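You operate a simulated robot arm through the tools that you are given. There is no shell and no other tool. Be economical: measure what you need, move in short steps, check, and stop when the job is done.

Carry out the task below with a simulated robot arm. There is one attempt and no reset: what you move stays moved.

TASK
Let the red patch set under its clamp and the silver weight.
Fine: once it has set, put the weight back and open the clamp. Set down upright: what you pick out.

The check looks at the end state, three seconds after you hand in, the way a careful person would. Anything else that was tipped, shoved, dropped, spilled or broken makes it a failure.

THE ROBOT
A 7-joint arm with a two-finger parallel gripper, fixed in place. Base frame: the origin is at the foot of the arm, x ahead of it, y to its left, z up; the work surface is at about z = 0.74. Readings come in m, degrees, newtons and seconds.
With the tool pointing down near the work surface it reaches from about 0.32 to 0.78 m from the base axis. Its first joint turns from -166.0 to 166.0 degrees. Payload 3.91 kg.
Tool frame: the origin (TCP) lies between the finger pads and is the grasp point; the fingertips stand 0.03 m ahead of it; z points along the fingers, y is the line along which they close. The gripper opens to 0.11 m. The fingers are 0.02 m wide and 0.01 m thick; the gripper's body (0.048 by 0.112 m) begins 0.055 m behind the TCP.
Orientation is that of the tool frame in the base frame, as a unit quaternion [x, y, z, w]. With the fingers straight down and closing along the base's y, the tool's x points along the base's -x, its y along +y and its z along -z.

THE INTERFACE
- The arm moves only by the tool step_arm. Its argument "series" is a list of rows, each a list of 7 numbers: the turn, a rotation vector about the tool's x, y, z in units of 90 degrees (1.0 is 90 degrees), then the shift along the tool's x, y, z in units of 250 mm (1.0 is 250 mm), then the finger opening in m, from 0 to 0.11. In form: [[wx, wy, wz, x, y, z, grip], ...]. A call has 1 to 8 rows; each row is the pose to reach, as a shift and turn from the pose commanded when the call began, along the tool's axes at that moment. A call with a number of a shift or a turn outside -1 to 1 is refused whole. A row lasts 0.2 s, in which the tool goes at most 0.05 m and 8.6 degrees; a call with a longer step from one row to the next is refused whole, and so is a gripper value outside its range. A pose out of reach is approached as far as the arm can. The call stops where the force on the tool passes 50 N (or 10 N more than at its start, if that is more) or the arm is blocked; 0.2 s more then pass. Each finger travels about 0.153 m/s and halts on what it meets, pressing with about 27 N; the grip force reading is that of the motor and also rises with nothing between the fingers. The clock runs only during rows and for 0.2 s after the last one: add rows that repeat a pose to give the fingers time. It gives the time, the measured TCP pose, the force on the tool (base axes), the opening and the grip force at its end, in the units of the frame above (readings bear some noise), with the torque about the TCP (base axes, N m) and any sound that the robot's microphone picked up.
- Cameras (640 x 400 px; columns grow to the right, rows downward): "scene" is fixed at [0.3994, 0.6498, 1.3361]; the picture's right is [-0.94, -0.35, 0.00], its down [-0.23, 0.62, -0.75] and it looks along [0.27, -0.70, -0.66] (base axes); focal length 240 px, centre (320, 200). "wrist" rides on the gripper at [0.077, 0.007, -0.114] in the tool frame; the picture's right is [-0.09, 1.00, 0.00], its down [-0.80, -0.07, -0.59] and it looks along [-0.59, -0.05, 0.80] (tool axes); focal length 270 px, centre (320, 200). There is no depth. A picture from a camera that has moved, and an enlarged one, comes with that camera's place and axes in the base frame and with its lens.
- snapshot(camera): a new picture of that camera. No time passes.
- move_column(by): slides the trunk up (or, below 0, down) by that many m; the arm rides with it, the base frame stays. It gives what a move gives, with no picture.
- inspect(camera, box): a new picture of the part [left, top, right, bottom] of that camera's present view, enlarged. No time passes.
- sign_off(): hands the job in; it is judged then, once.

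Go step by step. Nothing tells you positions but the pictures and the camera data: compare them with the known pose of the tool, close in by small moves and look again before you grip or let go. The budget is 120 turns and 76 pictures, counting those below and the enlarged ones. Unless the task says otherwise, let go and move clear before handing in, and close with one line.

The tools are called after ">>>" as name(argument=value, ...) on one line, values as JSON. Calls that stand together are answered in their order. step_arm: Moves the arm, as the interface text tells. Its arguments: {"type":"object","properties":{"series":{"type":"array","items":{"type":"array","items":{"type":"number"}}}},"required":["series"]} The other tools are called the same way: move_column (by) slides the trunk up or down; snapshot (camera) takes a picture; inspect (camera, box) takes an enlarged picture of a part of a camera's view; sign_off () hands the job in.

At the start:

```text
clock: 0.0
ee_pos: [0.3757, 0.0802, 1.1629]
tcp_rot: [0.0, 1.0, 0.0, 0.0]
force: [-0.4, -0.1, 0.2]
ft_torque: [0.01, -0.02, 0.03]
finger_gap: 0.11
grasp_force: 0.1
trunk travel left (down, up): [-0.575, 0.035]
```

scene: 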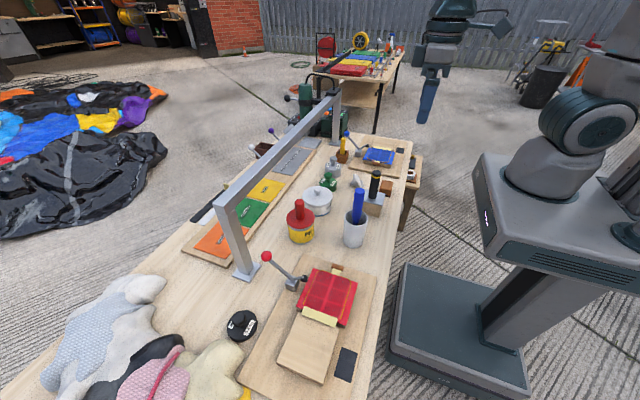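
wrist: 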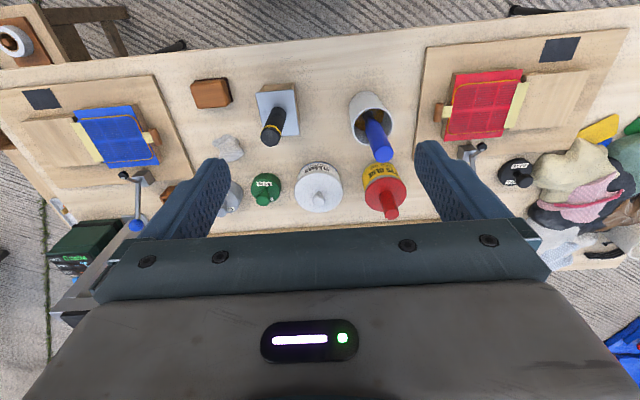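

I see a bench with two clamp stations (red and blue patches), several weights and pots, and a gantry bar. I will look at the details enlarged before moving.

>>> inspect(camera="scene", box=[220, 230, 400, 400])

>>> inspect(camera="scene", box=[240, 120, 420, 260])

>>> inspect(camera="wrist", box=[340, 30, 640, 220])

>>> inspect(camera="wrist", box=[0, 60, 360, 260])

```text
2.35 times, centred on (310, 315) of scene
camera zoom: at [0.3994, 0.6498, 1.3361], right [-0.94, -0.35, 0.0], down [-0.23, 0.62, -0.75], along [0.27, -0.7, -0.66], focal length 566 px, centre (344, -71)
```

zoom: 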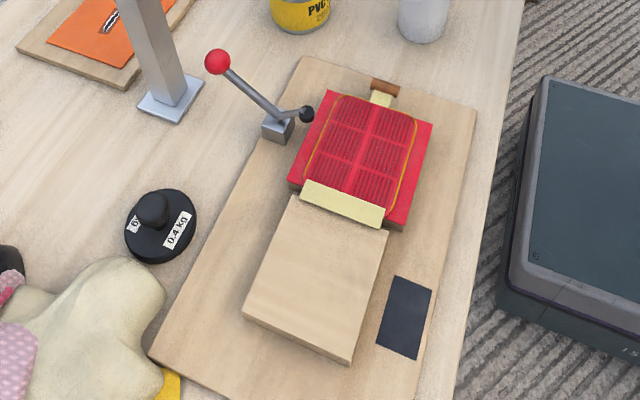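

```text
2.86 times, centred on (330, 190) of scene
camera zoom: at [0.3994, 0.6498, 1.3361], right [-0.94, -0.35, 0.0], down [-0.23, 0.62, -0.75], along [0.27, -0.7, -0.66], focal length 687 px, centre (291, 229)
```

zoom: 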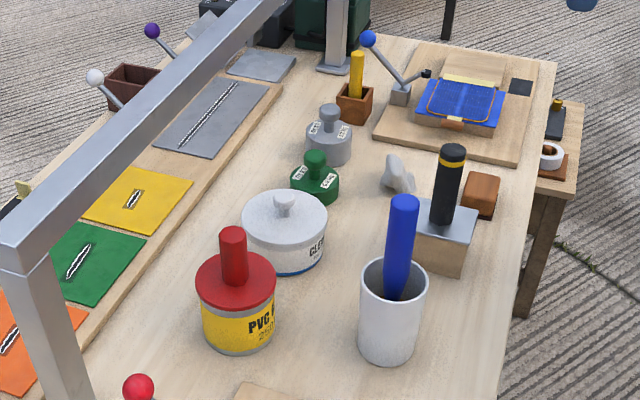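

```text
2.11 times, centred on (490, 125) of wrist
camera zoom: at [0.2991, 0.0885, 1.2758], right [0.09, 1.0, 0.0], down [0.8, -0.07, 0.59], along [0.59, -0.05, -0.8], focal length 569 px, centre (-38, 358)
```

zoom: 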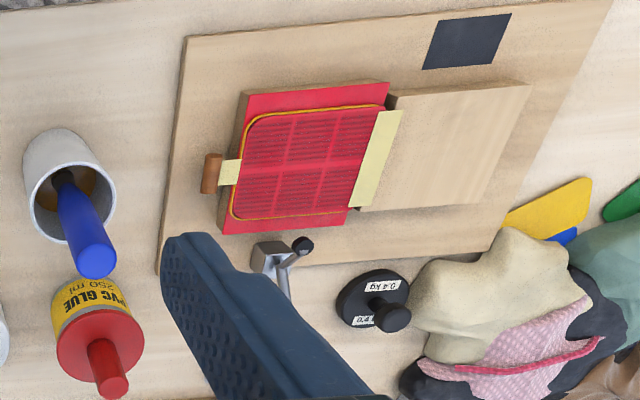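

```text
1.78 times, centred on (180, 160) of wrist
camera zoom: at [0.2991, 0.0885, 1.2758], right [0.09, 1.0, 0.0], down [0.8, -0.07, 0.59], along [0.59, -0.05, -0.8], focal length 480 px, centre (569, 271)
```

zoom: 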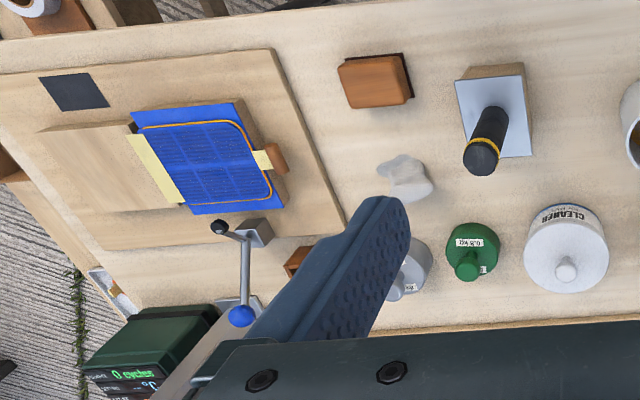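

I see the silver weight near the blue station and the red clamp apparently open. I need closer looks at the silver weight, the green device with a display, and the clamp.

>>> inspect(camera="scene", box=[230, 70, 350, 170])

>>> inspect(camera="wrist", box=[30, 170, 160, 300])

>>> inspect(camera="scene", box=[250, 240, 370, 330])

>>> inspect(camera="scene", box=[310, 120, 430, 210])

```text
4.00 times, centred on (290, 120) of scene
camera zoom: at [0.3994, 0.6498, 1.3361], right [-0.94, -0.35, 0.0], down [-0.23, 0.62, -0.75], along [0.27, -0.7, -0.66], focal length 962 px, centre (440, 520)
```

zoom: 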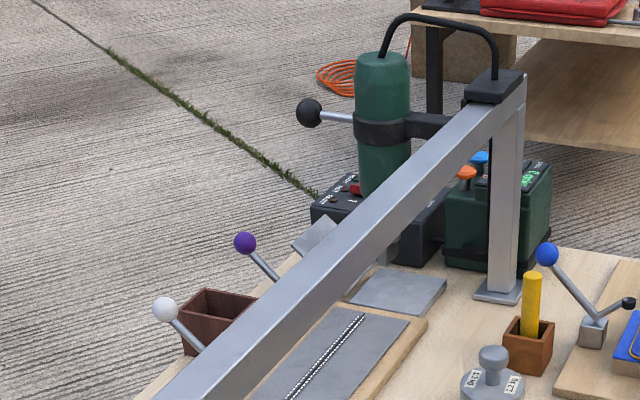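

```text
3.08 times, centred on (95, 235) of wrist
camera zoom: at [0.2991, 0.0885, 1.2758], right [0.09, 1.0, 0.0], down [0.8, -0.07, 0.59], along [0.59, -0.05, -0.8], focal length 832 px, centre (1012, 92)
```

zoom: 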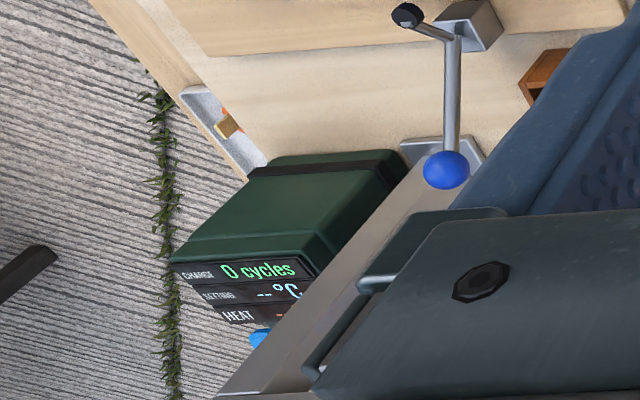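

```text
4.44 times, centred on (310, 285) of scene
camera zoom: at [0.3994, 0.6498, 1.3361], right [-0.94, -0.35, 0.0], down [-0.23, 0.62, -0.75], along [0.27, -0.7, -0.66], focal length 1069 px, centre (364, -178)
```

zoom: 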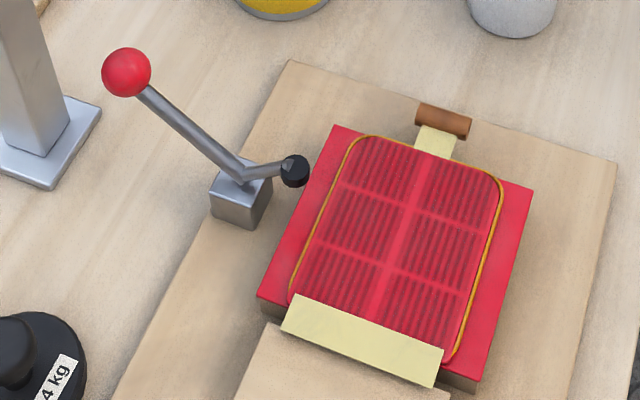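

```text
4.44 times, centred on (370, 165) of scene
camera zoom: at [0.3994, 0.6498, 1.3361], right [-0.94, -0.35, 0.0], down [-0.23, 0.62, -0.75], along [0.27, -0.7, -0.66], focal length 1069 px, centre (98, 356)
```

zoom: 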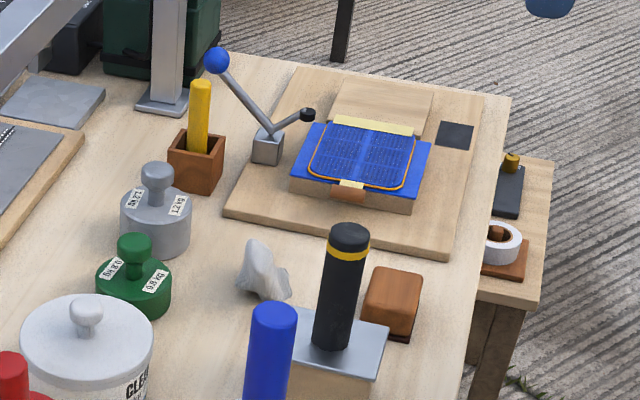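

The silver weight is the grey 1.2 kg one next to the yellow-handled tool; both clamps look alike with their handles raised outward. I move over the red station to see the clamp from closer.

>>> step_arm(series=[[0, 0, 0, 0, 0.2, 0, 0.06], [0, 0, 0, 0, 0.4, 0.0, 0.03], [0, 0, 0, 0, 0.6, 0.1, 0.0], [0, 0, 0, 0, 0.8, 0.2, 0], [0, 0, 0, 0, 1.0, 0.3, 0], [0, 0, 0, 0, 1.0, 0.4, 0]])

>>> snapshot(camera="wrist")

```text
refused: row 3 steps farther than a row can; nothing moved
```

```text
65 pictures are left
camera wrist: at [0.2991, 0.0885, 1.2758], right [0.09, 1.0, 0.0], down [0.8, -0.07, 0.59], along [0.59, -0.05, -0.8], focal length 270 px, centre (320, 200)
```

wrist: 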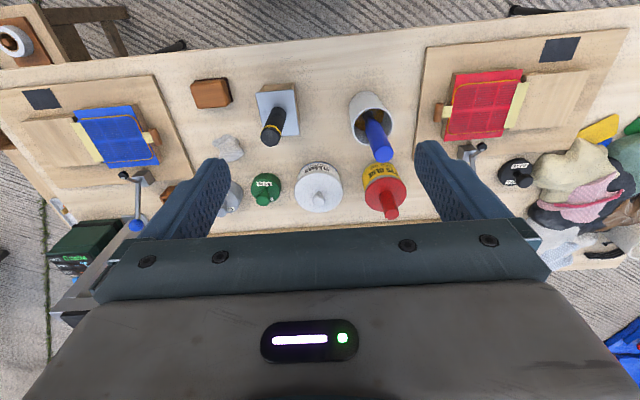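

The step was too long, so nothing moved; I repeat with shorter rows.

>>> step_arm(series=[[0, 0, 0, 0, 0.17, 0, 0.06], [0, 0, 0, 0, 0.34, 0.05, 0.03], [0, 0, 0, 0, 0.5, 0.1, 0.0], [0, 0, 0, 0, 0.67, 0.15, 0], [0, 0, 0, 0, 0.83, 0.2, 0], [0, 0, 0, 0, 1.0, 0.25, 0], [0, 0, 0, 0, 1.0, 0.35, 0]])

>>> snapshot(camera="wrist")

```text
clock: 1.6
ee_pos: [0.3767, 0.3308, 1.0743]
tcp_rot: [0.0, 1.0, 0.0, -0.001]
force: [0.1, 0.5, 0.3]
ft_torque: [0.0, 0.0, 0.03]
finger_gap: 0.0
grasp_force: 27.2
trunk travel left (down, up): [-0.575, 0.035]
```

```text
64 pictures are left
camera wrist: at [0.2995, 0.3391, 1.1876], right [0.09, 1.0, 0.0], down [0.8, -0.07, 0.59], along [0.59, -0.05, -0.8], focal length 270 px, centre (320, 200)
```

wrist: 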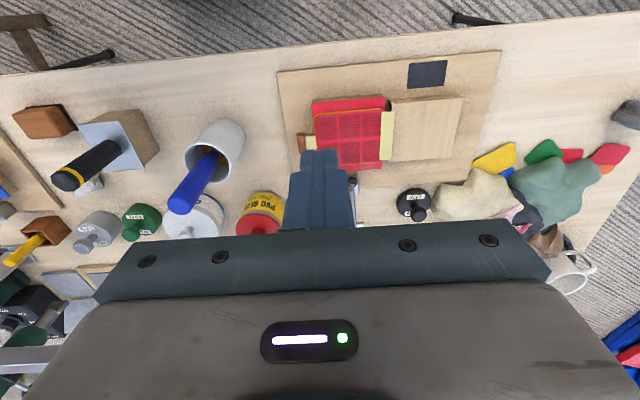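

The closed finger hides the clamp, so I shift past it in y and a little ahead to see it from the side.

>>> step_arm(series=[[0, 0, 0, -0.12, 0.12, 0, 0], [0, 0, 0, -0.24, 0.24, 0, 0], [0, 0, 0, -0.36, 0.36, 0, 0], [0, 0, 0, -0.4, 0.52, 0, 0]])

>>> snapshot(camera="wrist")

```text
clock: 2.6
ee_pos: [0.4744, 0.4621, 1.0755]
tcp_rot: [-0.001, 1.0, -0.001, 0.0]
force: [0.7, 0.5, 0.5]
ft_torque: [0.0, 0.03, -0.04]
finger_gap: 0.0
grasp_force: 27.3
trunk travel left (down, up): [-0.575, 0.035]
```

```text
63 pictures are left
camera wrist: at [0.3989, 0.4706, 1.1873], right [0.09, 1.0, 0.0], down [0.8, -0.07, 0.59], along [0.59, -0.05, -0.8], focal length 270 px, centre (320, 200)
```

wrist: 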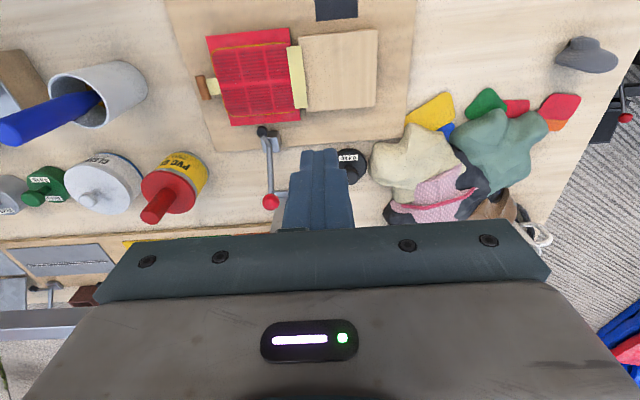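

The knob triangulates to about (0.652, 0.368, 0.84), the foot to (0.557, 0.362, 0.78), patch centre about (0.483, 0.375). I lower the camera for a close look at the clamp mechanism.

>>> step_arm(series=[[0, 0, 0, 0, 0, 0.15, 0], [0, 0, 0, 0, 0, 0.3, 0], [0, 0, 0, 0, 0, 0.45, 0], [0, 0, 0, 0.05, 0, 0.55, 0]])

>>> inspect(camera="wrist", box=[80, 20, 360, 230])

```text
clock: 3.6
ee_pos: [0.4624, 0.4603, 0.9371]
tcp_rot: [0.0, 1.0, 0.0, 0.0]
force: [-0.1, 0.6, 0.0]
ft_torque: [0.01, 0.01, 0.05]
finger_gap: 0.0
grasp_force: 27.0
trunk travel left (down, up): [-0.575, 0.035]
```

```text
1.90 times, centred on (220, 125) of wrist
camera zoom: at [0.3858, 0.4694, 1.0504], right [0.09, 1.0, 0.0], down [0.8, -0.07, 0.59], along [0.59, -0.05, -0.8], focal length 515 px, centre (510, 343)
```

zoom: 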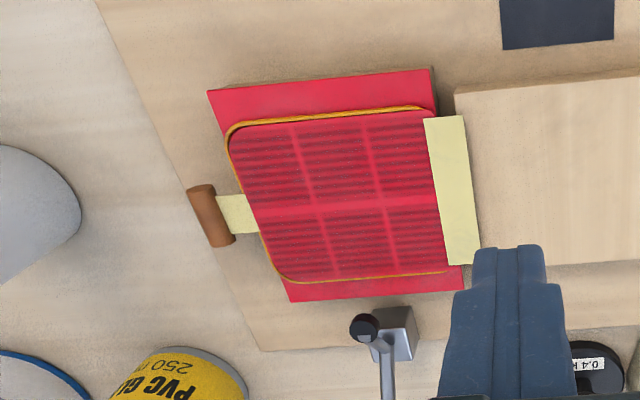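

The clamp is an L-shaped toggle lever pivoting about y: pivot ≈(0.583, 0.373, 0.78), knob ≈(0.646, 0.373, 0.851), raised foot ≈(0.546, 0.373, 0.81). Swinging the knob toward -x to about vertical should bring the foot onto the patch. I move near the knob, fingers part open, and check.

>>> step_arm(series=[[0, 0, 0, -0.1, -0.1, -0.06, 0.03], [0, 0, 0, -0.22, -0.2, -0.06, 0.06], [0, 0, 0, -0.36, -0.3, -0.06, 0.06], [0, 0, 0, -0.52, -0.35, -0.06, 0.06]])

>>> snapshot(camera="wrist")

>>> snapshot(camera="scene")

```text
clock: 4.6
ee_pos: [0.594, 0.3721, 0.952]
tcp_rot: [0.0, 1.0, 0.0, 0.0]
force: [0.3, 0.9, 0.4]
ft_torque: [-0.03, 0.03, -0.01]
finger_gap: 0.0599
grasp_force: 0.0
trunk travel left (down, up): [-0.575, 0.035]
```

```text
61 pictures are left
camera wrist: at [0.5171, 0.3802, 1.0668], right [0.09, 1.0, 0.0], down [0.8, -0.07, 0.59], along [0.59, -0.05, -0.8], focal length 270 px, centre (320, 200)
```

wrist: 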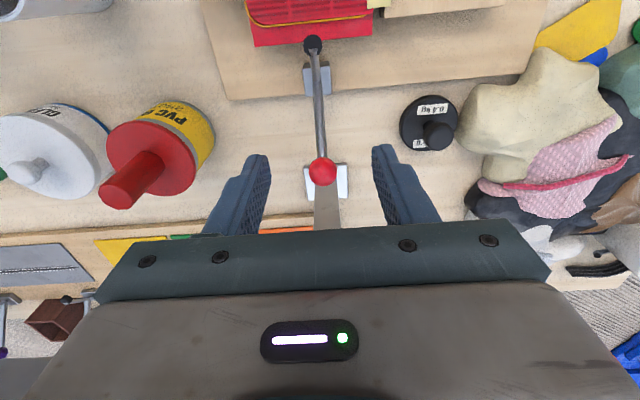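

```text
60 pictures are left
```

scene: 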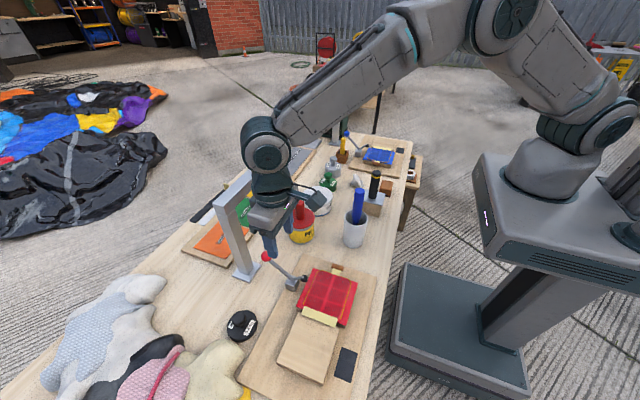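

The bar is close beyond the knob (x ≈ 0.71–0.74), so I tilt the tool about 25° back, keeping the closing line along y, and go to a pre-grasp in front of the knob.

>>> step_arm(series=[[0, -0.09, 0, -0.02, 0, 0.0, 0.06], [0, -0.18, 0, -0.04, 0, 0.03, 0.06], [0, -0.27, 0, -0.06, 0, 0.07, 0.06], [0, -0.28, 0, -0.068, 0, 0.112, 0.06]])

>>> snapshot(camera="wrist")

>>> inspect(camera="scene", box=[200, 170, 360, 310])

```text
clock: 5.6
ee_pos: [0.6102, 0.3739, 0.925]
tcp_rot: [-0.001, 0.976, 0.0, 0.219]
force: [0.7, -0.6, -1.0]
ft_torque: [0.01, 0.0, 0.03]
finger_gap: 0.0601
grasp_force: 0.0
trunk travel left (down, up): [-0.575, 0.035]
```

```text
59 pictures are left
camera wrist: at [0.4923, 0.3807, 0.9947], right [0.08, 1.0, 0.04], down [0.47, -0.07, 0.88], along [0.88, -0.05, -0.47], focal length 270 px, centre (320, 200)
```

wrist: 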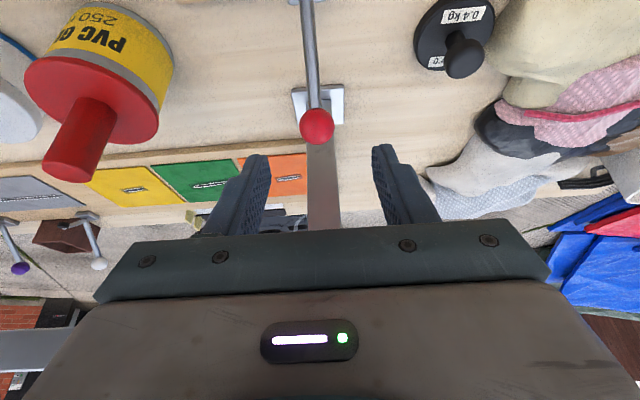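

```text
2.86 times, centred on (280, 240) of scene
camera zoom: at [0.3994, 0.6498, 1.3361], right [-0.94, -0.35, 0.0], down [-0.23, 0.62, -0.75], along [0.27, -0.7, -0.66], focal length 687 px, centre (434, 86)
```

zoom: 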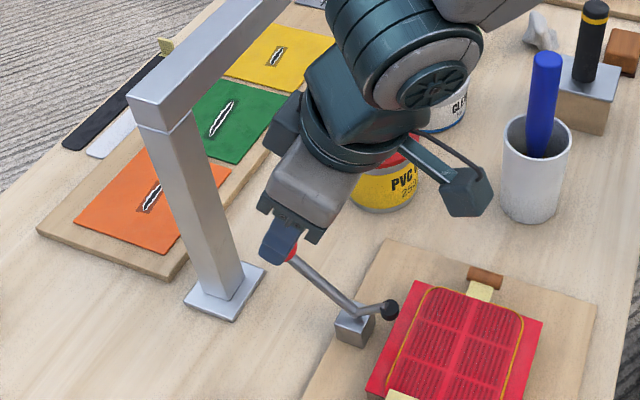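

The knob ray agrees with (0.645, 0.372, 0.851). I advance 7 cm along the fingers and check before closing.

>>> step_arm(series=[[0, 0, 0, 0, -0.006, 0.1, 0.06], [0, 0, 0, 0, -0.006, 0.2, 0.06], [0, 0, 0, 0, -0.006, 0.28, 0.06]])

>>> snapshot(camera="wrist")

>>> inspect(camera="scene", box=[200, 190, 340, 310])

```text
clock: 6.4
ee_pos: [0.6407, 0.3716, 0.862]
tcp_rot: [0.0, 0.976, 0.001, 0.219]
force: [0.1, 0.6, 0.8]
ft_torque: [0.02, 0.02, 0.01]
finger_gap: 0.0599
grasp_force: 0.1
trunk travel left (down, up): [-0.575, 0.035]
```

```text
57 pictures are left
camera wrist: at [0.5221, 0.3799, 0.9309], right [0.08, 1.0, 0.04], down [0.47, -0.07, 0.88], along [0.88, -0.05, -0.47], focal length 270 px, centre (320, 200)
```

wrist: 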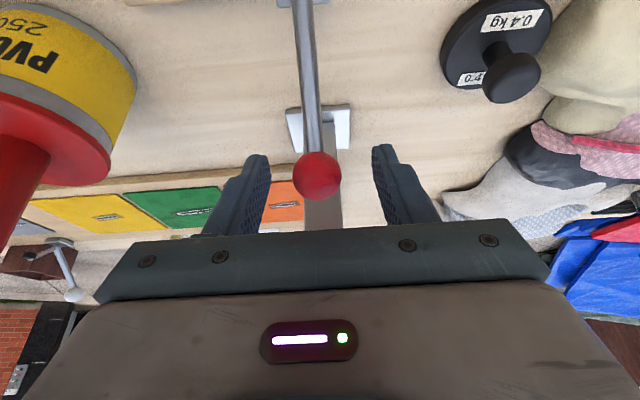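

```text
3.33 times, centred on (270, 250) of scene
camera zoom: at [0.3994, 0.6498, 1.3361], right [-0.94, -0.35, 0.0], down [-0.23, 0.62, -0.75], along [0.27, -0.7, -0.66], focal length 802 px, centre (487, 33)
```

zoom: 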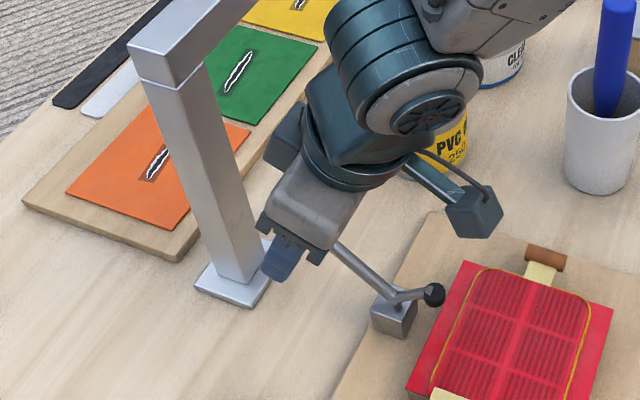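

The knob sits between the pads. I close on it.

>>> step_arm(series=[[0, 0, 0, 0, 0, 0, 0.01], [0, 0, 0, 0, 0, 0, 0.01]])

```text
clock: 7.0
ee_pos: [0.6392, 0.3713, 0.8626]
tcp_rot: [0.001, 0.976, -0.001, 0.218]
force: [-1.7, -5.5, 0.9]
ft_torque: [-0.11, -0.11, 0.04]
finger_gap: 0.026
grasp_force: 45.1
trunk travel left (down, up): [-0.575, 0.035]
```

The knob is held (26 mm). I swing it along the arc to about 70° and check the reading.

>>> step_arm(series=[[0, 0, 0, 0.017, 0, -0.034, 0.01], [0, 0, 0, 0.036, 0, -0.064, 0.01], [0, 0, 0, 0.056, 0, -0.09, 0.01], [0, 0, 0, 0.077, 0, -0.114, 0.01]])

>>> inspect(camera="scene", box=[230, 220, 370, 320])

```text
clock: 8.0
ee_pos: [0.6121, 0.3709, 0.8791]
tcp_rot: [0.001, 0.976, 0.0, 0.219]
force: [15.8, -8.6, 0.7]
ft_torque: [-0.19, -1.33, -0.07]
finger_gap: 0.0259
grasp_force: 44.8
trunk travel left (down, up): [-0.575, 0.035]
```

```text
4.00 times, centred on (300, 270) of scene
camera zoom: at [0.3994, 0.6498, 1.3361], right [-0.94, -0.35, 0.0], down [-0.23, 0.62, -0.75], along [0.27, -0.7, -0.66], focal length 962 px, centre (400, -80)
```

zoom: 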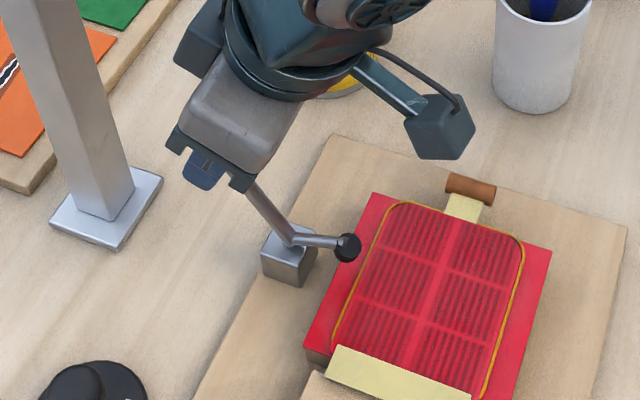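

The foot is coming down onto the patch and the lever resists with a spring-like force. I continue gradually.

>>> step_arm(series=[[0, 0, 0, 0.025, 0, -0.022, 0.01], [0, 0, 0, 0.051, 0, -0.043, 0.01], [0, 0, 0, 0.078, 0, -0.06, 0.01]])

>>> inspect(camera="scene", box=[230, 220, 370, 320])

```text
clock: 8.8
ee_pos: [0.5855, 0.3717, 0.8839]
tcp_rot: [0.0, 0.976, 0.001, 0.22]
force: [13.2, -10.4, 8.4]
ft_torque: [-0.15, -1.29, -0.09]
finger_gap: 0.026
grasp_force: 44.6
trunk travel left (down, up): [-0.575, 0.035]
```

```text
4.00 times, centred on (300, 270) of scene
camera zoom: at [0.3994, 0.6498, 1.3361], right [-0.94, -0.35, 0.0], down [-0.23, 0.62, -0.75], along [0.27, -0.7, -0.66], focal length 962 px, centre (400, -80)
```

zoom: 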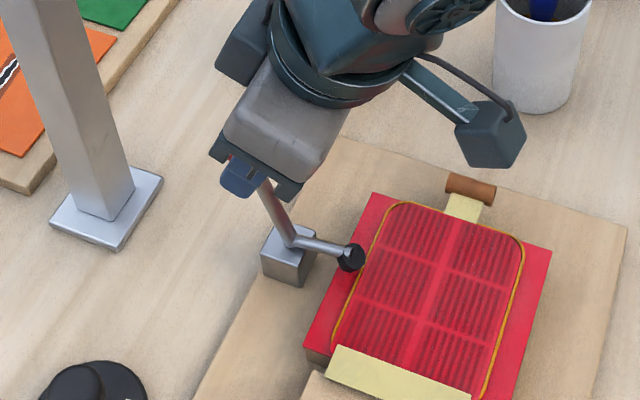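

The foot is almost at the patch; I keep swinging in small steps until it seats.

>>> step_arm(series=[[0, 0, 0, 0.015, 0, -0.008, 0.01], [0, 0, 0, 0.029, 0, -0.016, 0.01], [0, 0, 0, 0.045, 0, -0.023, 0.01], [0, 0, 0, 0.06, 0, -0.029, 0.01]])

>>> inspect(camera="scene", box=[260, 240, 340, 300])

```text
clock: 9.8
ee_pos: [0.5701, 0.3705, 0.8852]
tcp_rot: [0.0, 0.976, 0.001, 0.218]
force: [11.7, -10.1, 10.2]
ft_torque: [-0.16, -1.36, -0.22]
finger_gap: 0.0259
grasp_force: 44.9
trunk travel left (down, up): [-0.575, 0.035]
```

```text
6.67 times, centred on (300, 270) of scene
camera zoom: at [0.3994, 0.6498, 1.3361], right [-0.94, -0.35, 0.0], down [-0.23, 0.62, -0.75], along [0.27, -0.7, -0.66], focal length 1603 px, centre (453, -267)
```

zoom: 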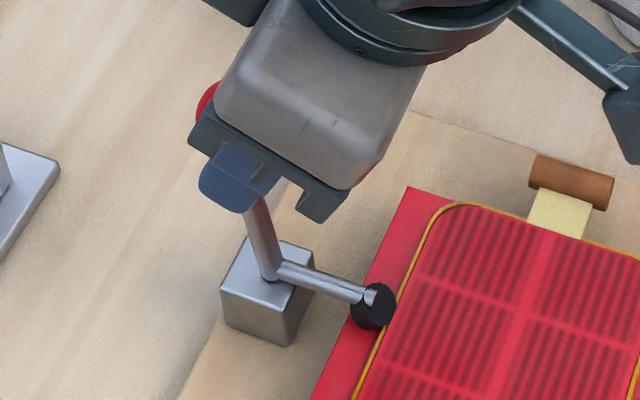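

The knob seems to have slid somewhat within the pads. I look from the wrist.

>>> snapshot(camera="wrist")

```text
52 pictures are left
camera wrist: at [0.452, 0.3783, 0.9544], right [0.08, 1.0, 0.04], down [0.47, -0.07, 0.88], along [0.88, -0.05, -0.48], focal length 270 px, centre (320, 200)
```

wrist: 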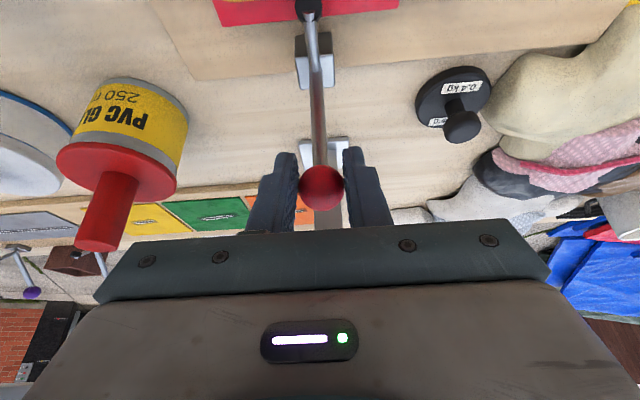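

The knob is still held, with the handle now about vertical. I push a bit more to see whether the foot seats firmly.

>>> step_arm(series=[[0, 0, 0, 0.03, 0, -0.008, 0.01], [0, 0, 0, 0.063, 0, -0.017, 0.01]])

>>> snapshot(camera="wrist")

>>> inspect(camera="scene", box=[260, 240, 340, 300])

```text
clock: 10.4
ee_pos: [0.5507, 0.3747, 0.879]
tcp_rot: [-0.002, 0.976, 0.0, 0.216]
force: [0.3, 0.2, 0.6]
ft_torque: [0.02, 0.03, 0.01]
finger_gap: 0.0102
grasp_force: 0.1
trunk travel left (down, up): [-0.575, 0.035]
```

```text
51 pictures are left
camera wrist: at [0.4331, 0.3812, 0.9501], right [0.08, 1.0, 0.04], down [0.47, -0.07, 0.88], along [0.88, -0.05, -0.48], focal length 270 px, centre (320, 200)
```

wrist: 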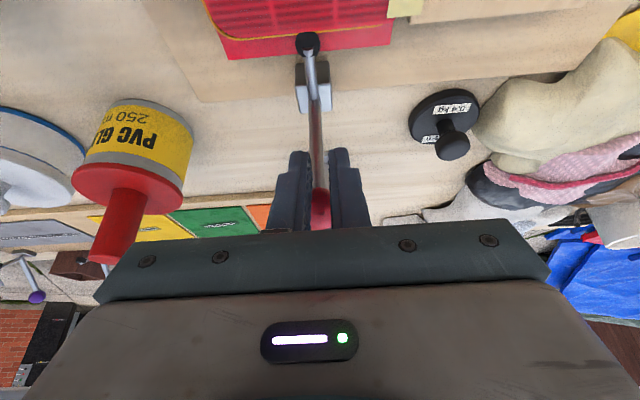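

```text
6.67 times, centred on (300, 270) of scene
camera zoom: at [0.3994, 0.6498, 1.3361], right [-0.94, -0.35, 0.0], down [-0.23, 0.62, -0.75], along [0.27, -0.7, -0.66], focal length 1603 px, centre (453, -267)
```

zoom: 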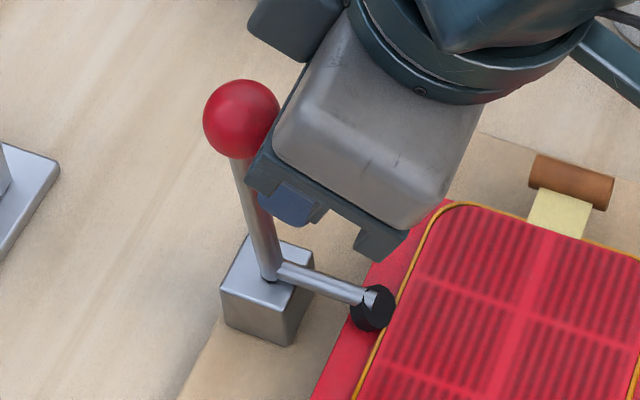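

The pads slipped off the knob once the lever stopped near vertical; the lever stays put with the foot at the patch edge. I back away and look at whether the foot really bears on the patch.

>>> step_arm(series=[[0, 0, 0, 0.1, 0, -0.1, 0.02], [0, 0, 0, 0.25, 0, -0.15, 0.05], [0, 0, 0, 0.42, 0, -0.15, 0.05], [0, 0, 0, 0.55, 0, -0.15, 0.05]])

>>> snapshot(camera="wrist")

>>> inspect(camera="scene", box=[260, 240, 340, 300])

```text
clock: 11.4
ee_pos: [0.413, 0.3726, 0.8587]
tcp_rot: [0.001, 0.976, 0.0, 0.218]
force: [0.3, -0.2, 0.9]
ft_torque: [0.02, -0.01, 0.02]
finger_gap: 0.0503
grasp_force: 0.0
trunk travel left (down, up): [-0.575, 0.035]
```

```text
49 pictures are left
camera wrist: at [0.2939, 0.3799, 0.9266], right [0.08, 1.0, 0.04], down [0.47, -0.07, 0.88], along [0.88, -0.05, -0.47], focal length 270 px, centre (320, 200)
```

wrist: 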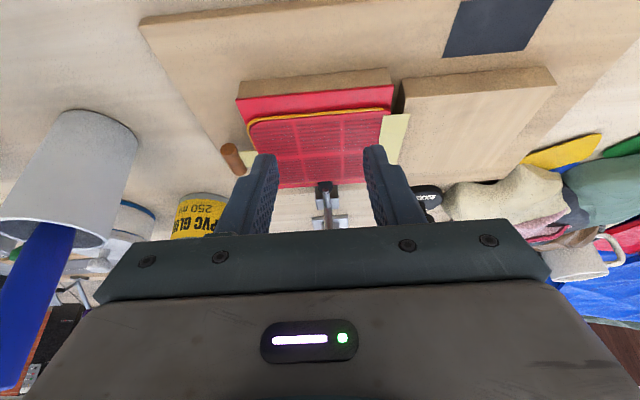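

```text
6.67 times, centred on (300, 270) of scene
camera zoom: at [0.3994, 0.6498, 1.3361], right [-0.94, -0.35, 0.0], down [-0.23, 0.62, -0.75], along [0.27, -0.7, -0.66], focal length 1603 px, centre (453, -267)
```

zoom: 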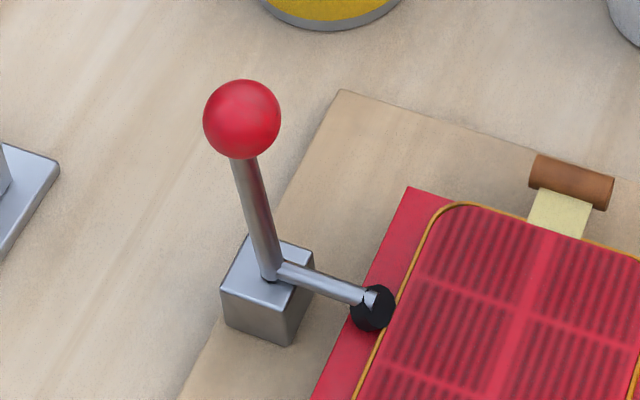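

The foot appears to lie on the patch edge, handle vertical. To make sure the clamp is fully closed I will push the knob once from its far (+x) side; first I rise and right the tool.

>>> step_arm(series=[[0, 0.09, 0, -0.08, 0, -0.17, 0.03], [0, 0.18, 0, -0.16, 0, -0.34, 0.0], [0, 0.28, 0, -0.239, 0, -0.506, 0.0], [0, 0.28, 0, -0.239, 0, -0.506, 0.0]])

```text
refused: row 3 steps farther than a row can; nothing moved
```

>>> step_arm(series=[[0, 0.09, 0, -0.06, 0, -0.13, 0.03], [0, 0.18, 0, -0.12, 0, -0.26, 0.0], [0, 0.27, 0, -0.18, 0, -0.39, 0.0], [0, 0.28, 0, -0.239, 0, -0.506, 0.0], [0, 0.28, 0, -0.239, 0, -0.506, 0.0]])

```text
clock: 12.6
ee_pos: [0.412, 0.3723, 0.9958]
tcp_rot: [0.001, 1.0, 0.0, -0.001]
force: [-0.2, 0.4, 0.0]
ft_torque: [0.0, -0.03, 0.02]
finger_gap: 0.0
grasp_force: 27.1
trunk travel left (down, up): [-0.575, 0.035]
```

>>> step_arm(series=[[0, 0, 0, -0.17, 0, 0, 0], [0, 0, 0, -0.34, 0, 0, 0], [0, 0, 0, -0.52, 0, 0, 0], [0, 0, 0, -0.7, 0, 0, 0], [0, 0, 0, -0.87, 0, 0, 0], [0, 0, 0, -0.87, 0, 0.15, 0], [0, 0, 0, -0.87, 0, 0.3, 0], [0, 0, 0, -0.87, 0, 0.44, 0]])

>>> snapshot(camera="wrist")

>>> inspect(camera="scene", box=[220, 190, 360, 310])

```text
clock: 14.4
ee_pos: [0.6312, 0.3735, 0.8872]
tcp_rot: [0.0, 1.0, 0.0, 0.0]
force: [-0.6, -0.3, -0.3]
ft_torque: [-0.03, -0.01, 0.0]
finger_gap: 0.0002
grasp_force: 26.9
trunk travel left (down, up): [-0.575, 0.035]
```

```text
47 pictures are left
camera wrist: at [0.555, 0.3805, 0.9991], right [0.09, 1.0, 0.0], down [0.8, -0.07, 0.59], along [0.59, -0.05, -0.8], focal length 270 px, centre (320, 200)
```

wrist: 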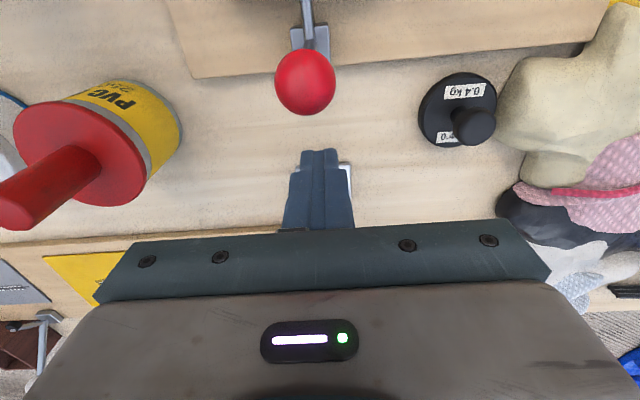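

```text
3.33 times, centred on (290, 250) of scene
camera zoom: at [0.3994, 0.6498, 1.3361], right [-0.94, -0.35, 0.0], down [-0.23, 0.62, -0.75], along [0.27, -0.7, -0.66], focal length 802 px, centre (420, 33)
```

zoom: 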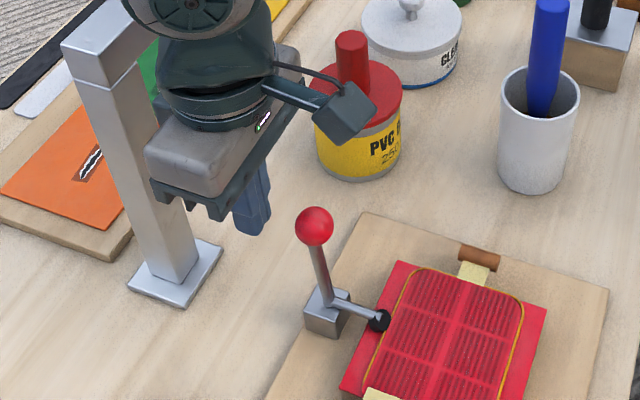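

Fingers are just beyond the knob. I push gently toward -x until I feel it.

>>> step_arm(series=[[0, 0, 0, 0.05, 0, 0, 0], [0, 0, 0, 0.09, 0, 0, 0], [0, 0, 0, 0.11, 0, 0, 0], [0, 0, 0, 0.125, 0, 0, 0]])

```text
clock: 15.4
ee_pos: [0.6054, 0.3723, 0.8867]
tcp_rot: [0.001, 1.0, 0.001, 0.003]
force: [25.8, 6.2, -0.8]
ft_torque: [0.21, -0.33, -0.03]
finger_gap: 0.0
grasp_force: 27.0
trunk travel left (down, up): [-0.575, 0.035]
```

The lever is at a firm stop (26 N with no movement), so the red clamp is closed. I back off, rise, and head for the silver weight at roughly (0.635, -0.15).

>>> step_arm(series=[[0, 0, 0, -0.06, 0, 0, 0], [0, 0, 0, -0.06, 0, -0.18, 0], [0, 0, 0, -0.06, 0, -0.36, 0], [0, 0, 0, -0.06, 0, -0.54, 0], [0, 0, 0, 0.05, 0, -0.66, 0], [0, 0, 0, 0.2, 0, -0.7, 0], [0, 0, 0, 0.3, -0.12, -0.7, 0], [0, 0, 0, 0.3, -0.3, -0.7, 0]])

>>> step_arm(series=[[0, 0, 0, 0, -0.18, 0, 0.03], [0, 0, 0, 0, -0.36, 0, 0.06], [0, 0, 0, 0, -0.54, 0, 0.06], [0, 0, 0, 0, -0.72, 0, 0.06], [0, 0, 0, 0, -0.9, 0, 0.06], [0, 0, 0, 0, -1.0, 0, 0.06]])

>>> step_arm(series=[[0, 0, 0, 0, -0.18, 0, 0.06], [0, 0, 0, 0, -0.36, 0, 0.06], [0, 0, 0, 0, -0.54, 0, 0.06], [0, 0, 0, 0, -0.6, 0, 0.06]])

>>> snapshot(camera="wrist")

>>> snapshot(camera="scene")

```text
clock: 17.2
ee_pos: [0.5245, 0.2958, 1.0636]
tcp_rot: [0.001, 1.0, 0.001, -0.001]
force: [0.4, 0.2, -0.9]
ft_torque: [-0.04, -0.02, -0.01]
finger_gap: 0.0
grasp_force: 27.1
trunk travel left (down, up): [-0.575, 0.035]
```

```text
clock: 18.6
ee_pos: [0.524, 0.0454, 1.0606]
tcp_rot: [-0.001, 1.0, 0.001, -0.001]
force: [-0.4, 0.2, -0.4]
ft_torque: [-0.02, -0.01, 0.02]
finger_gap: 0.0598
grasp_force: 0.0
trunk travel left (down, up): [-0.575, 0.035]
```

```text
clock: 19.6
ee_pos: [0.5255, -0.1024, 1.0612]
tcp_rot: [-0.001, 1.0, 0.001, 0.0]
force: [-0.2, 0.1, 0.1]
ft_torque: [-0.02, 0.01, -0.01]
finger_gap: 0.0601
grasp_force: 0.0
trunk travel left (down, up): [-0.575, 0.035]
```

```text
45 pictures are left
camera wrist: at [0.4486, -0.0957, 1.1748], right [0.09, 1.0, 0.0], down [0.8, -0.07, 0.59], along [0.59, -0.05, -0.8], focal length 270 px, centre (320, 200)
```

wrist: 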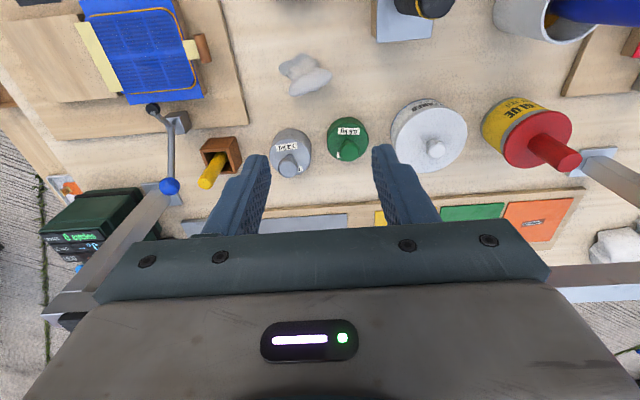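

```text
44 pictures are left
```

scene: 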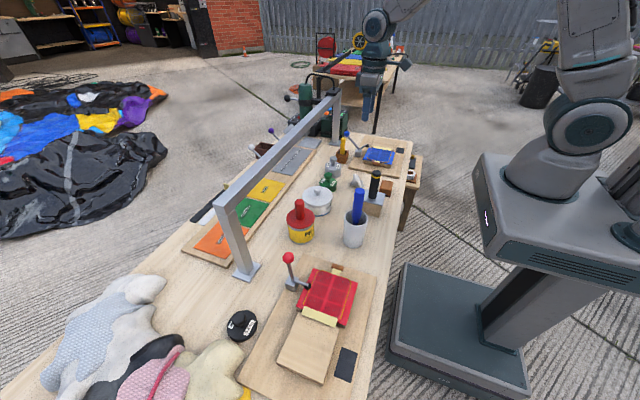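

The silver weight's knob triangulates to about (0.652, -0.163, 0.81), with its stone-green neighbour at +y and a box with a yellow handle at -y. I go closer for a better look.

>>> step_arm(series=[[0, 0, 0, -0.1, -0.08, 0.1, 0.06], [0, 0, 0, -0.2, -0.16, 0.2, 0.06], [0, 0, 0, -0.3, -0.24, 0.3, 0.06], [0, 0, 0, -0.36, -0.244, 0.45, 0.06], [0, 0, 0, -0.36, -0.244, 0.5, 0.06]])

>>> snapshot(camera="wrist")

>>> inspect(camera="scene", box=[290, 90, 400, 190])

```text
clock: 20.8
ee_pos: [0.6153, -0.1632, 0.9365]
tcp_rot: [-0.001, 1.0, 0.0, -0.001]
force: [0.5, 0.5, 0.1]
ft_torque: [-0.03, 0.02, 0.0]
finger_gap: 0.0603
grasp_force: 0.1
trunk travel left (down, up): [-0.575, 0.035]
```

```text
43 pictures are left
camera wrist: at [0.5385, -0.1565, 1.0499], right [0.09, 1.0, 0.0], down [0.8, -0.07, 0.59], along [0.59, -0.05, -0.8], focal length 270 px, centre (320, 200)
```

wrist: 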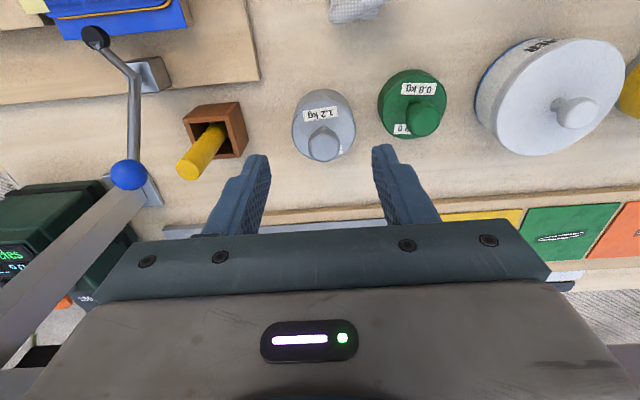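

```text
4.00 times, centred on (345, 140) of scene
camera zoom: at [0.3994, 0.6498, 1.3361], right [-0.94, -0.35, 0.0], down [-0.23, 0.62, -0.75], along [0.27, -0.7, -0.66], focal length 962 px, centre (220, 440)
```

zoom: 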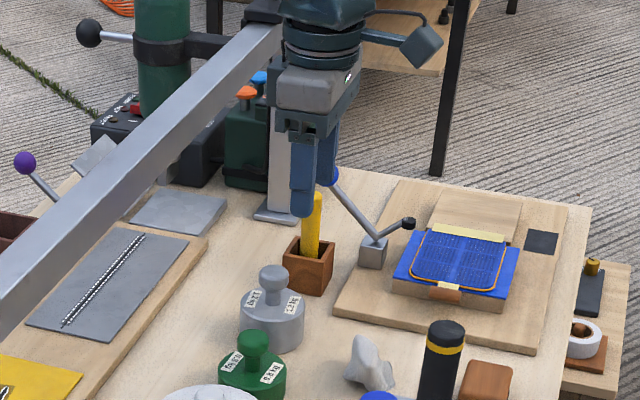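

Knob is at about (0.648, -0.162, 0.82). I tilt back 12° for clearance to the bar and descend to the knob, stopping to check before closing.

>>> step_arm(series=[[0, -0.07, 0, -0.03, 0.004, 0.09, 0.06], [0, -0.133, 0, -0.067, 0.005, 0.182, 0.06], [0, -0.133, 0, -0.092, 0.005, 0.3, 0.06], [0, -0.133, 0, -0.117, 0.005, 0.415, 0.06], [0, -0.133, 0, -0.117, 0.005, 0.415, 0.06]])

>>> snapshot(camera="wrist")

>>> inspect(camera="scene", box=[300, 110, 380, 190])

```text
clock: 22.0
ee_pos: [0.6433, -0.1625, 0.8331]
tcp_rot: [0.0, 0.994, 0.0, 0.105]
force: [0.4, -0.1, 0.1]
ft_torque: [0.03, 0.0, 0.0]
finger_gap: 0.0598
grasp_force: 0.2
trunk travel left (down, up): [-0.575, 0.035]
```

```text
41 pictures are left
camera wrist: at [0.5454, -0.1549, 0.927], right [0.09, 1.0, 0.02], down [0.66, -0.07, 0.75], along [0.75, -0.05, -0.66], focal length 270 px, centre (320, 200)
```

wrist: 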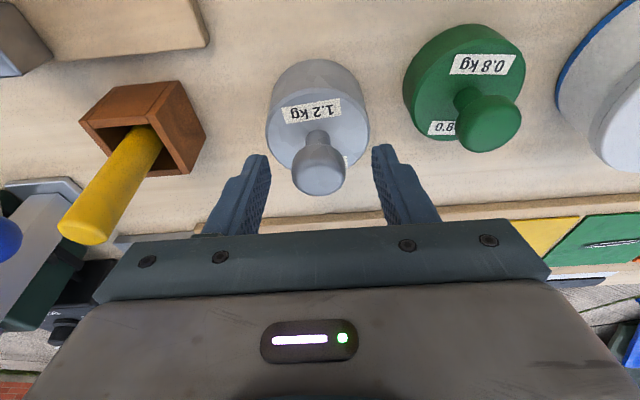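

```text
5.00 times, centred on (340, 150) of scene
camera zoom: at [0.3994, 0.6498, 1.3361], right [-0.94, -0.35, 0.0], down [-0.23, 0.62, -0.75], along [0.27, -0.7, -0.66], focal length 1202 px, centre (220, 450)
```

zoom: 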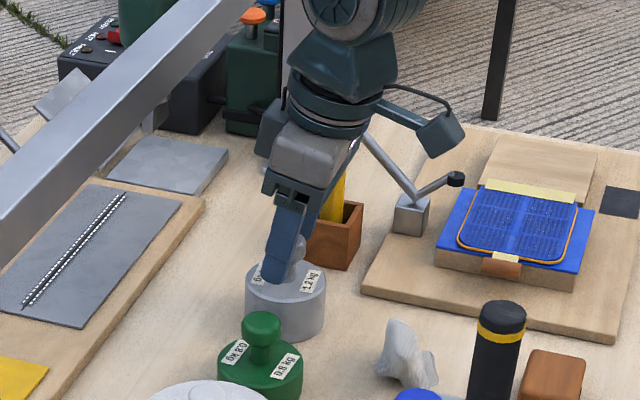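

The knob is centred between the pads. Closing.

>>> step_arm(series=[[0, 0, 0, 0, 0, 0, 0.02], [0, 0, 0, 0, 0, 0, 0.01], [0, 0, 0, 0, 0, 0, 0.01]])

>>> inspect(camera="scene", box=[300, 110, 380, 190])

```text
clock: 22.8
ee_pos: [0.6444, -0.1634, 0.8316]
tcp_rot: [-0.001, 0.995, 0.001, 0.104]
force: [2.3, -1.6, -0.1]
ft_torque: [-0.06, -0.2, -0.04]
finger_gap: 0.0304
grasp_force: 27.0
trunk travel left (down, up): [-0.575, 0.035]
```

```text
5.00 times, centred on (340, 150) of scene
camera zoom: at [0.3994, 0.6498, 1.3361], right [-0.94, -0.35, 0.0], down [-0.23, 0.62, -0.75], along [0.27, -0.7, -0.66], focal length 1202 px, centre (220, 450)
```

zoom: 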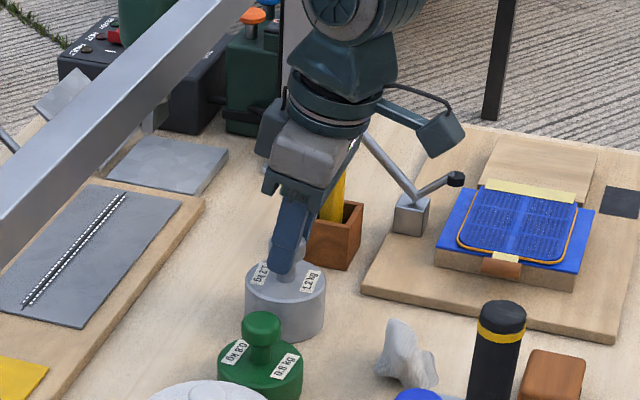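

Gripped at 30 mm. I lift 2 cm to test the hold.

>>> step_arm(series=[[0, 0, 0, -0.006, 0, -0.026, 0.01], [0, 0, 0, -0.012, 0, -0.052, 0.01], [0, 0, 0, -0.0166, 0, -0.078, 0.01], [0, 0, 0, -0.0166, 0, -0.078, 0.01]])

>>> snapshot(camera="wrist")

```text
clock: 23.8
ee_pos: [0.6449, -0.1621, 0.8525]
tcp_rot: [0.0, 0.995, 0.0, 0.105]
force: [0.8, -0.7, 1.4]
ft_torque: [0.0, -0.01, 0.0]
finger_gap: 0.0102
grasp_force: 0.0
trunk travel left (down, up): [-0.575, 0.035]
```

```text
38 pictures are left
camera wrist: at [0.5458, -0.1549, 0.9478], right [0.09, 1.0, 0.02], down [0.66, -0.07, 0.75], along [0.75, -0.05, -0.66], focal length 270 px, centre (320, 200)
```

wrist: 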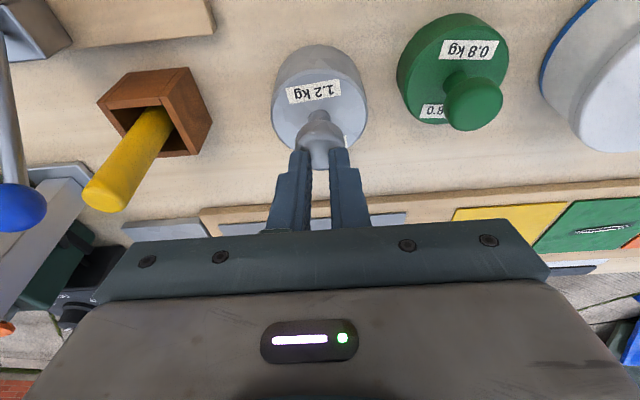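

The pads held only the top of the knob and slipped off; the weight still stands upright in place. I reopen and go about 1.5 cm deeper than before.

>>> step_arm(series=[[0, 0, 0, 0, 0, 0, 0.06], [0, 0, 0, 0, 0, 0, 0.06], [0, 0, 0, 0, 0, 0.07, 0.06], [0, 0, 0, 0, 0, 0.11, 0.06], [0, 0, 0, 0, 0, 0.143, 0.06]])

>>> snapshot(camera="wrist")

>>> inspect(camera="scene", box=[310, 135, 370, 185])

```text
clock: 25.0
ee_pos: [0.6517, -0.1629, 0.8174]
tcp_rot: [0.0, 0.994, 0.0, 0.105]
force: [-0.1, -0.3, -0.1]
ft_torque: [-0.02, 0.01, 0.01]
finger_gap: 0.0599
grasp_force: 0.1
trunk travel left (down, up): [-0.575, 0.035]
```

```text
37 pictures are left
camera wrist: at [0.553, -0.1552, 0.912], right [0.09, 1.0, 0.02], down [0.66, -0.07, 0.75], along [0.75, -0.05, -0.66], focal length 270 px, centre (320, 200)
```

wrist: 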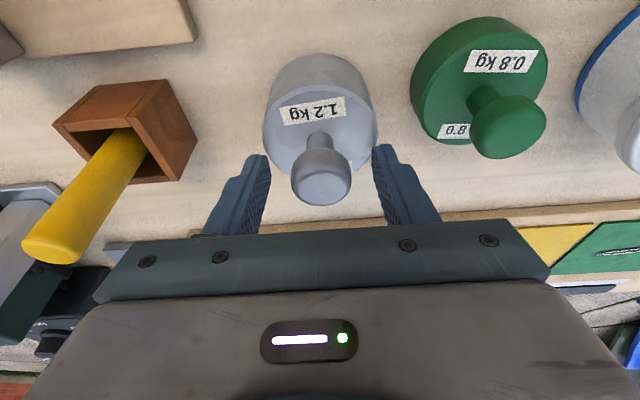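

```text
8.00 times, centred on (340, 160) of scene
camera zoom: at [0.3994, 0.6498, 1.3361], right [-0.94, -0.35, 0.0], down [-0.23, 0.62, -0.75], along [0.27, -0.7, -0.66], focal length 1924 px, centre (160, 520)
```

zoom: 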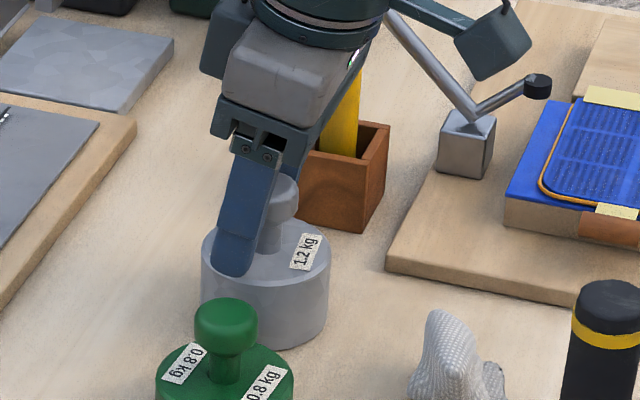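

The fingers now reach well below the knob's widest part; the knob looks about 4 mm nearer to me than the pad centre. I correct that and close.

>>> step_arm(series=[[0, 0, 0, 0.018, 0, 0, 0.06], [0, 0, 0, 0.018, 0, 0, 0.03], [0, 0, 0, 0.018, 0, 0, 0.01], [0, 0, 0, 0.018, 0, 0, 0.01]])

>>> step_arm(series=[[0, 0, 0, -0.004, 0, -0.02, 0.01], [0, 0, 0, -0.008, 0, -0.04, 0.01], [0, 0, 0, -0.008, 0, -0.04, 0.01]])

>>> inspect(camera="scene", box=[310, 135, 370, 185])

```text
clock: 26.0
ee_pos: [0.6464, -0.1606, 0.8167]
tcp_rot: [0.0, 0.994, 0.0, 0.105]
force: [-0.7, 3.0, 0.2]
ft_torque: [0.04, -0.21, -0.01]
finger_gap: 0.0303
grasp_force: 27.2
trunk travel left (down, up): [-0.575, 0.035]
```

```text
clock: 26.8
ee_pos: [0.6471, -0.1635, 0.8275]
tcp_rot: [0.0, 0.995, 0.0, 0.103]
force: [0.4, 0.5, -10.7]
ft_torque: [0.03, 0.0, 0.0]
finger_gap: 0.0302
grasp_force: 27.1
trunk travel left (down, up): [-0.575, 0.035]
```

```text
8.00 times, centred on (340, 160) of scene
camera zoom: at [0.3994, 0.6498, 1.3361], right [-0.94, -0.35, 0.0], down [-0.23, 0.62, -0.75], along [0.27, -0.7, -0.66], focal length 1924 px, centre (160, 520)
```

zoom: 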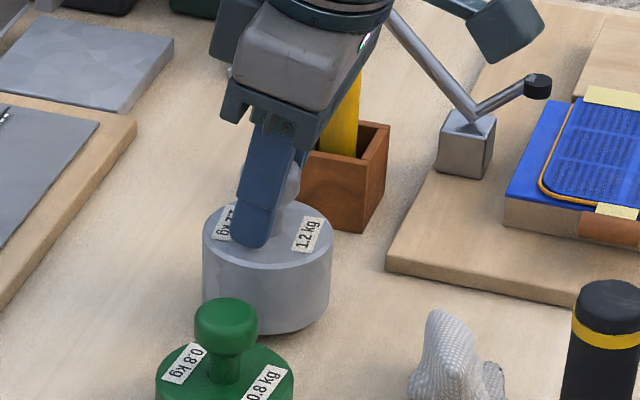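

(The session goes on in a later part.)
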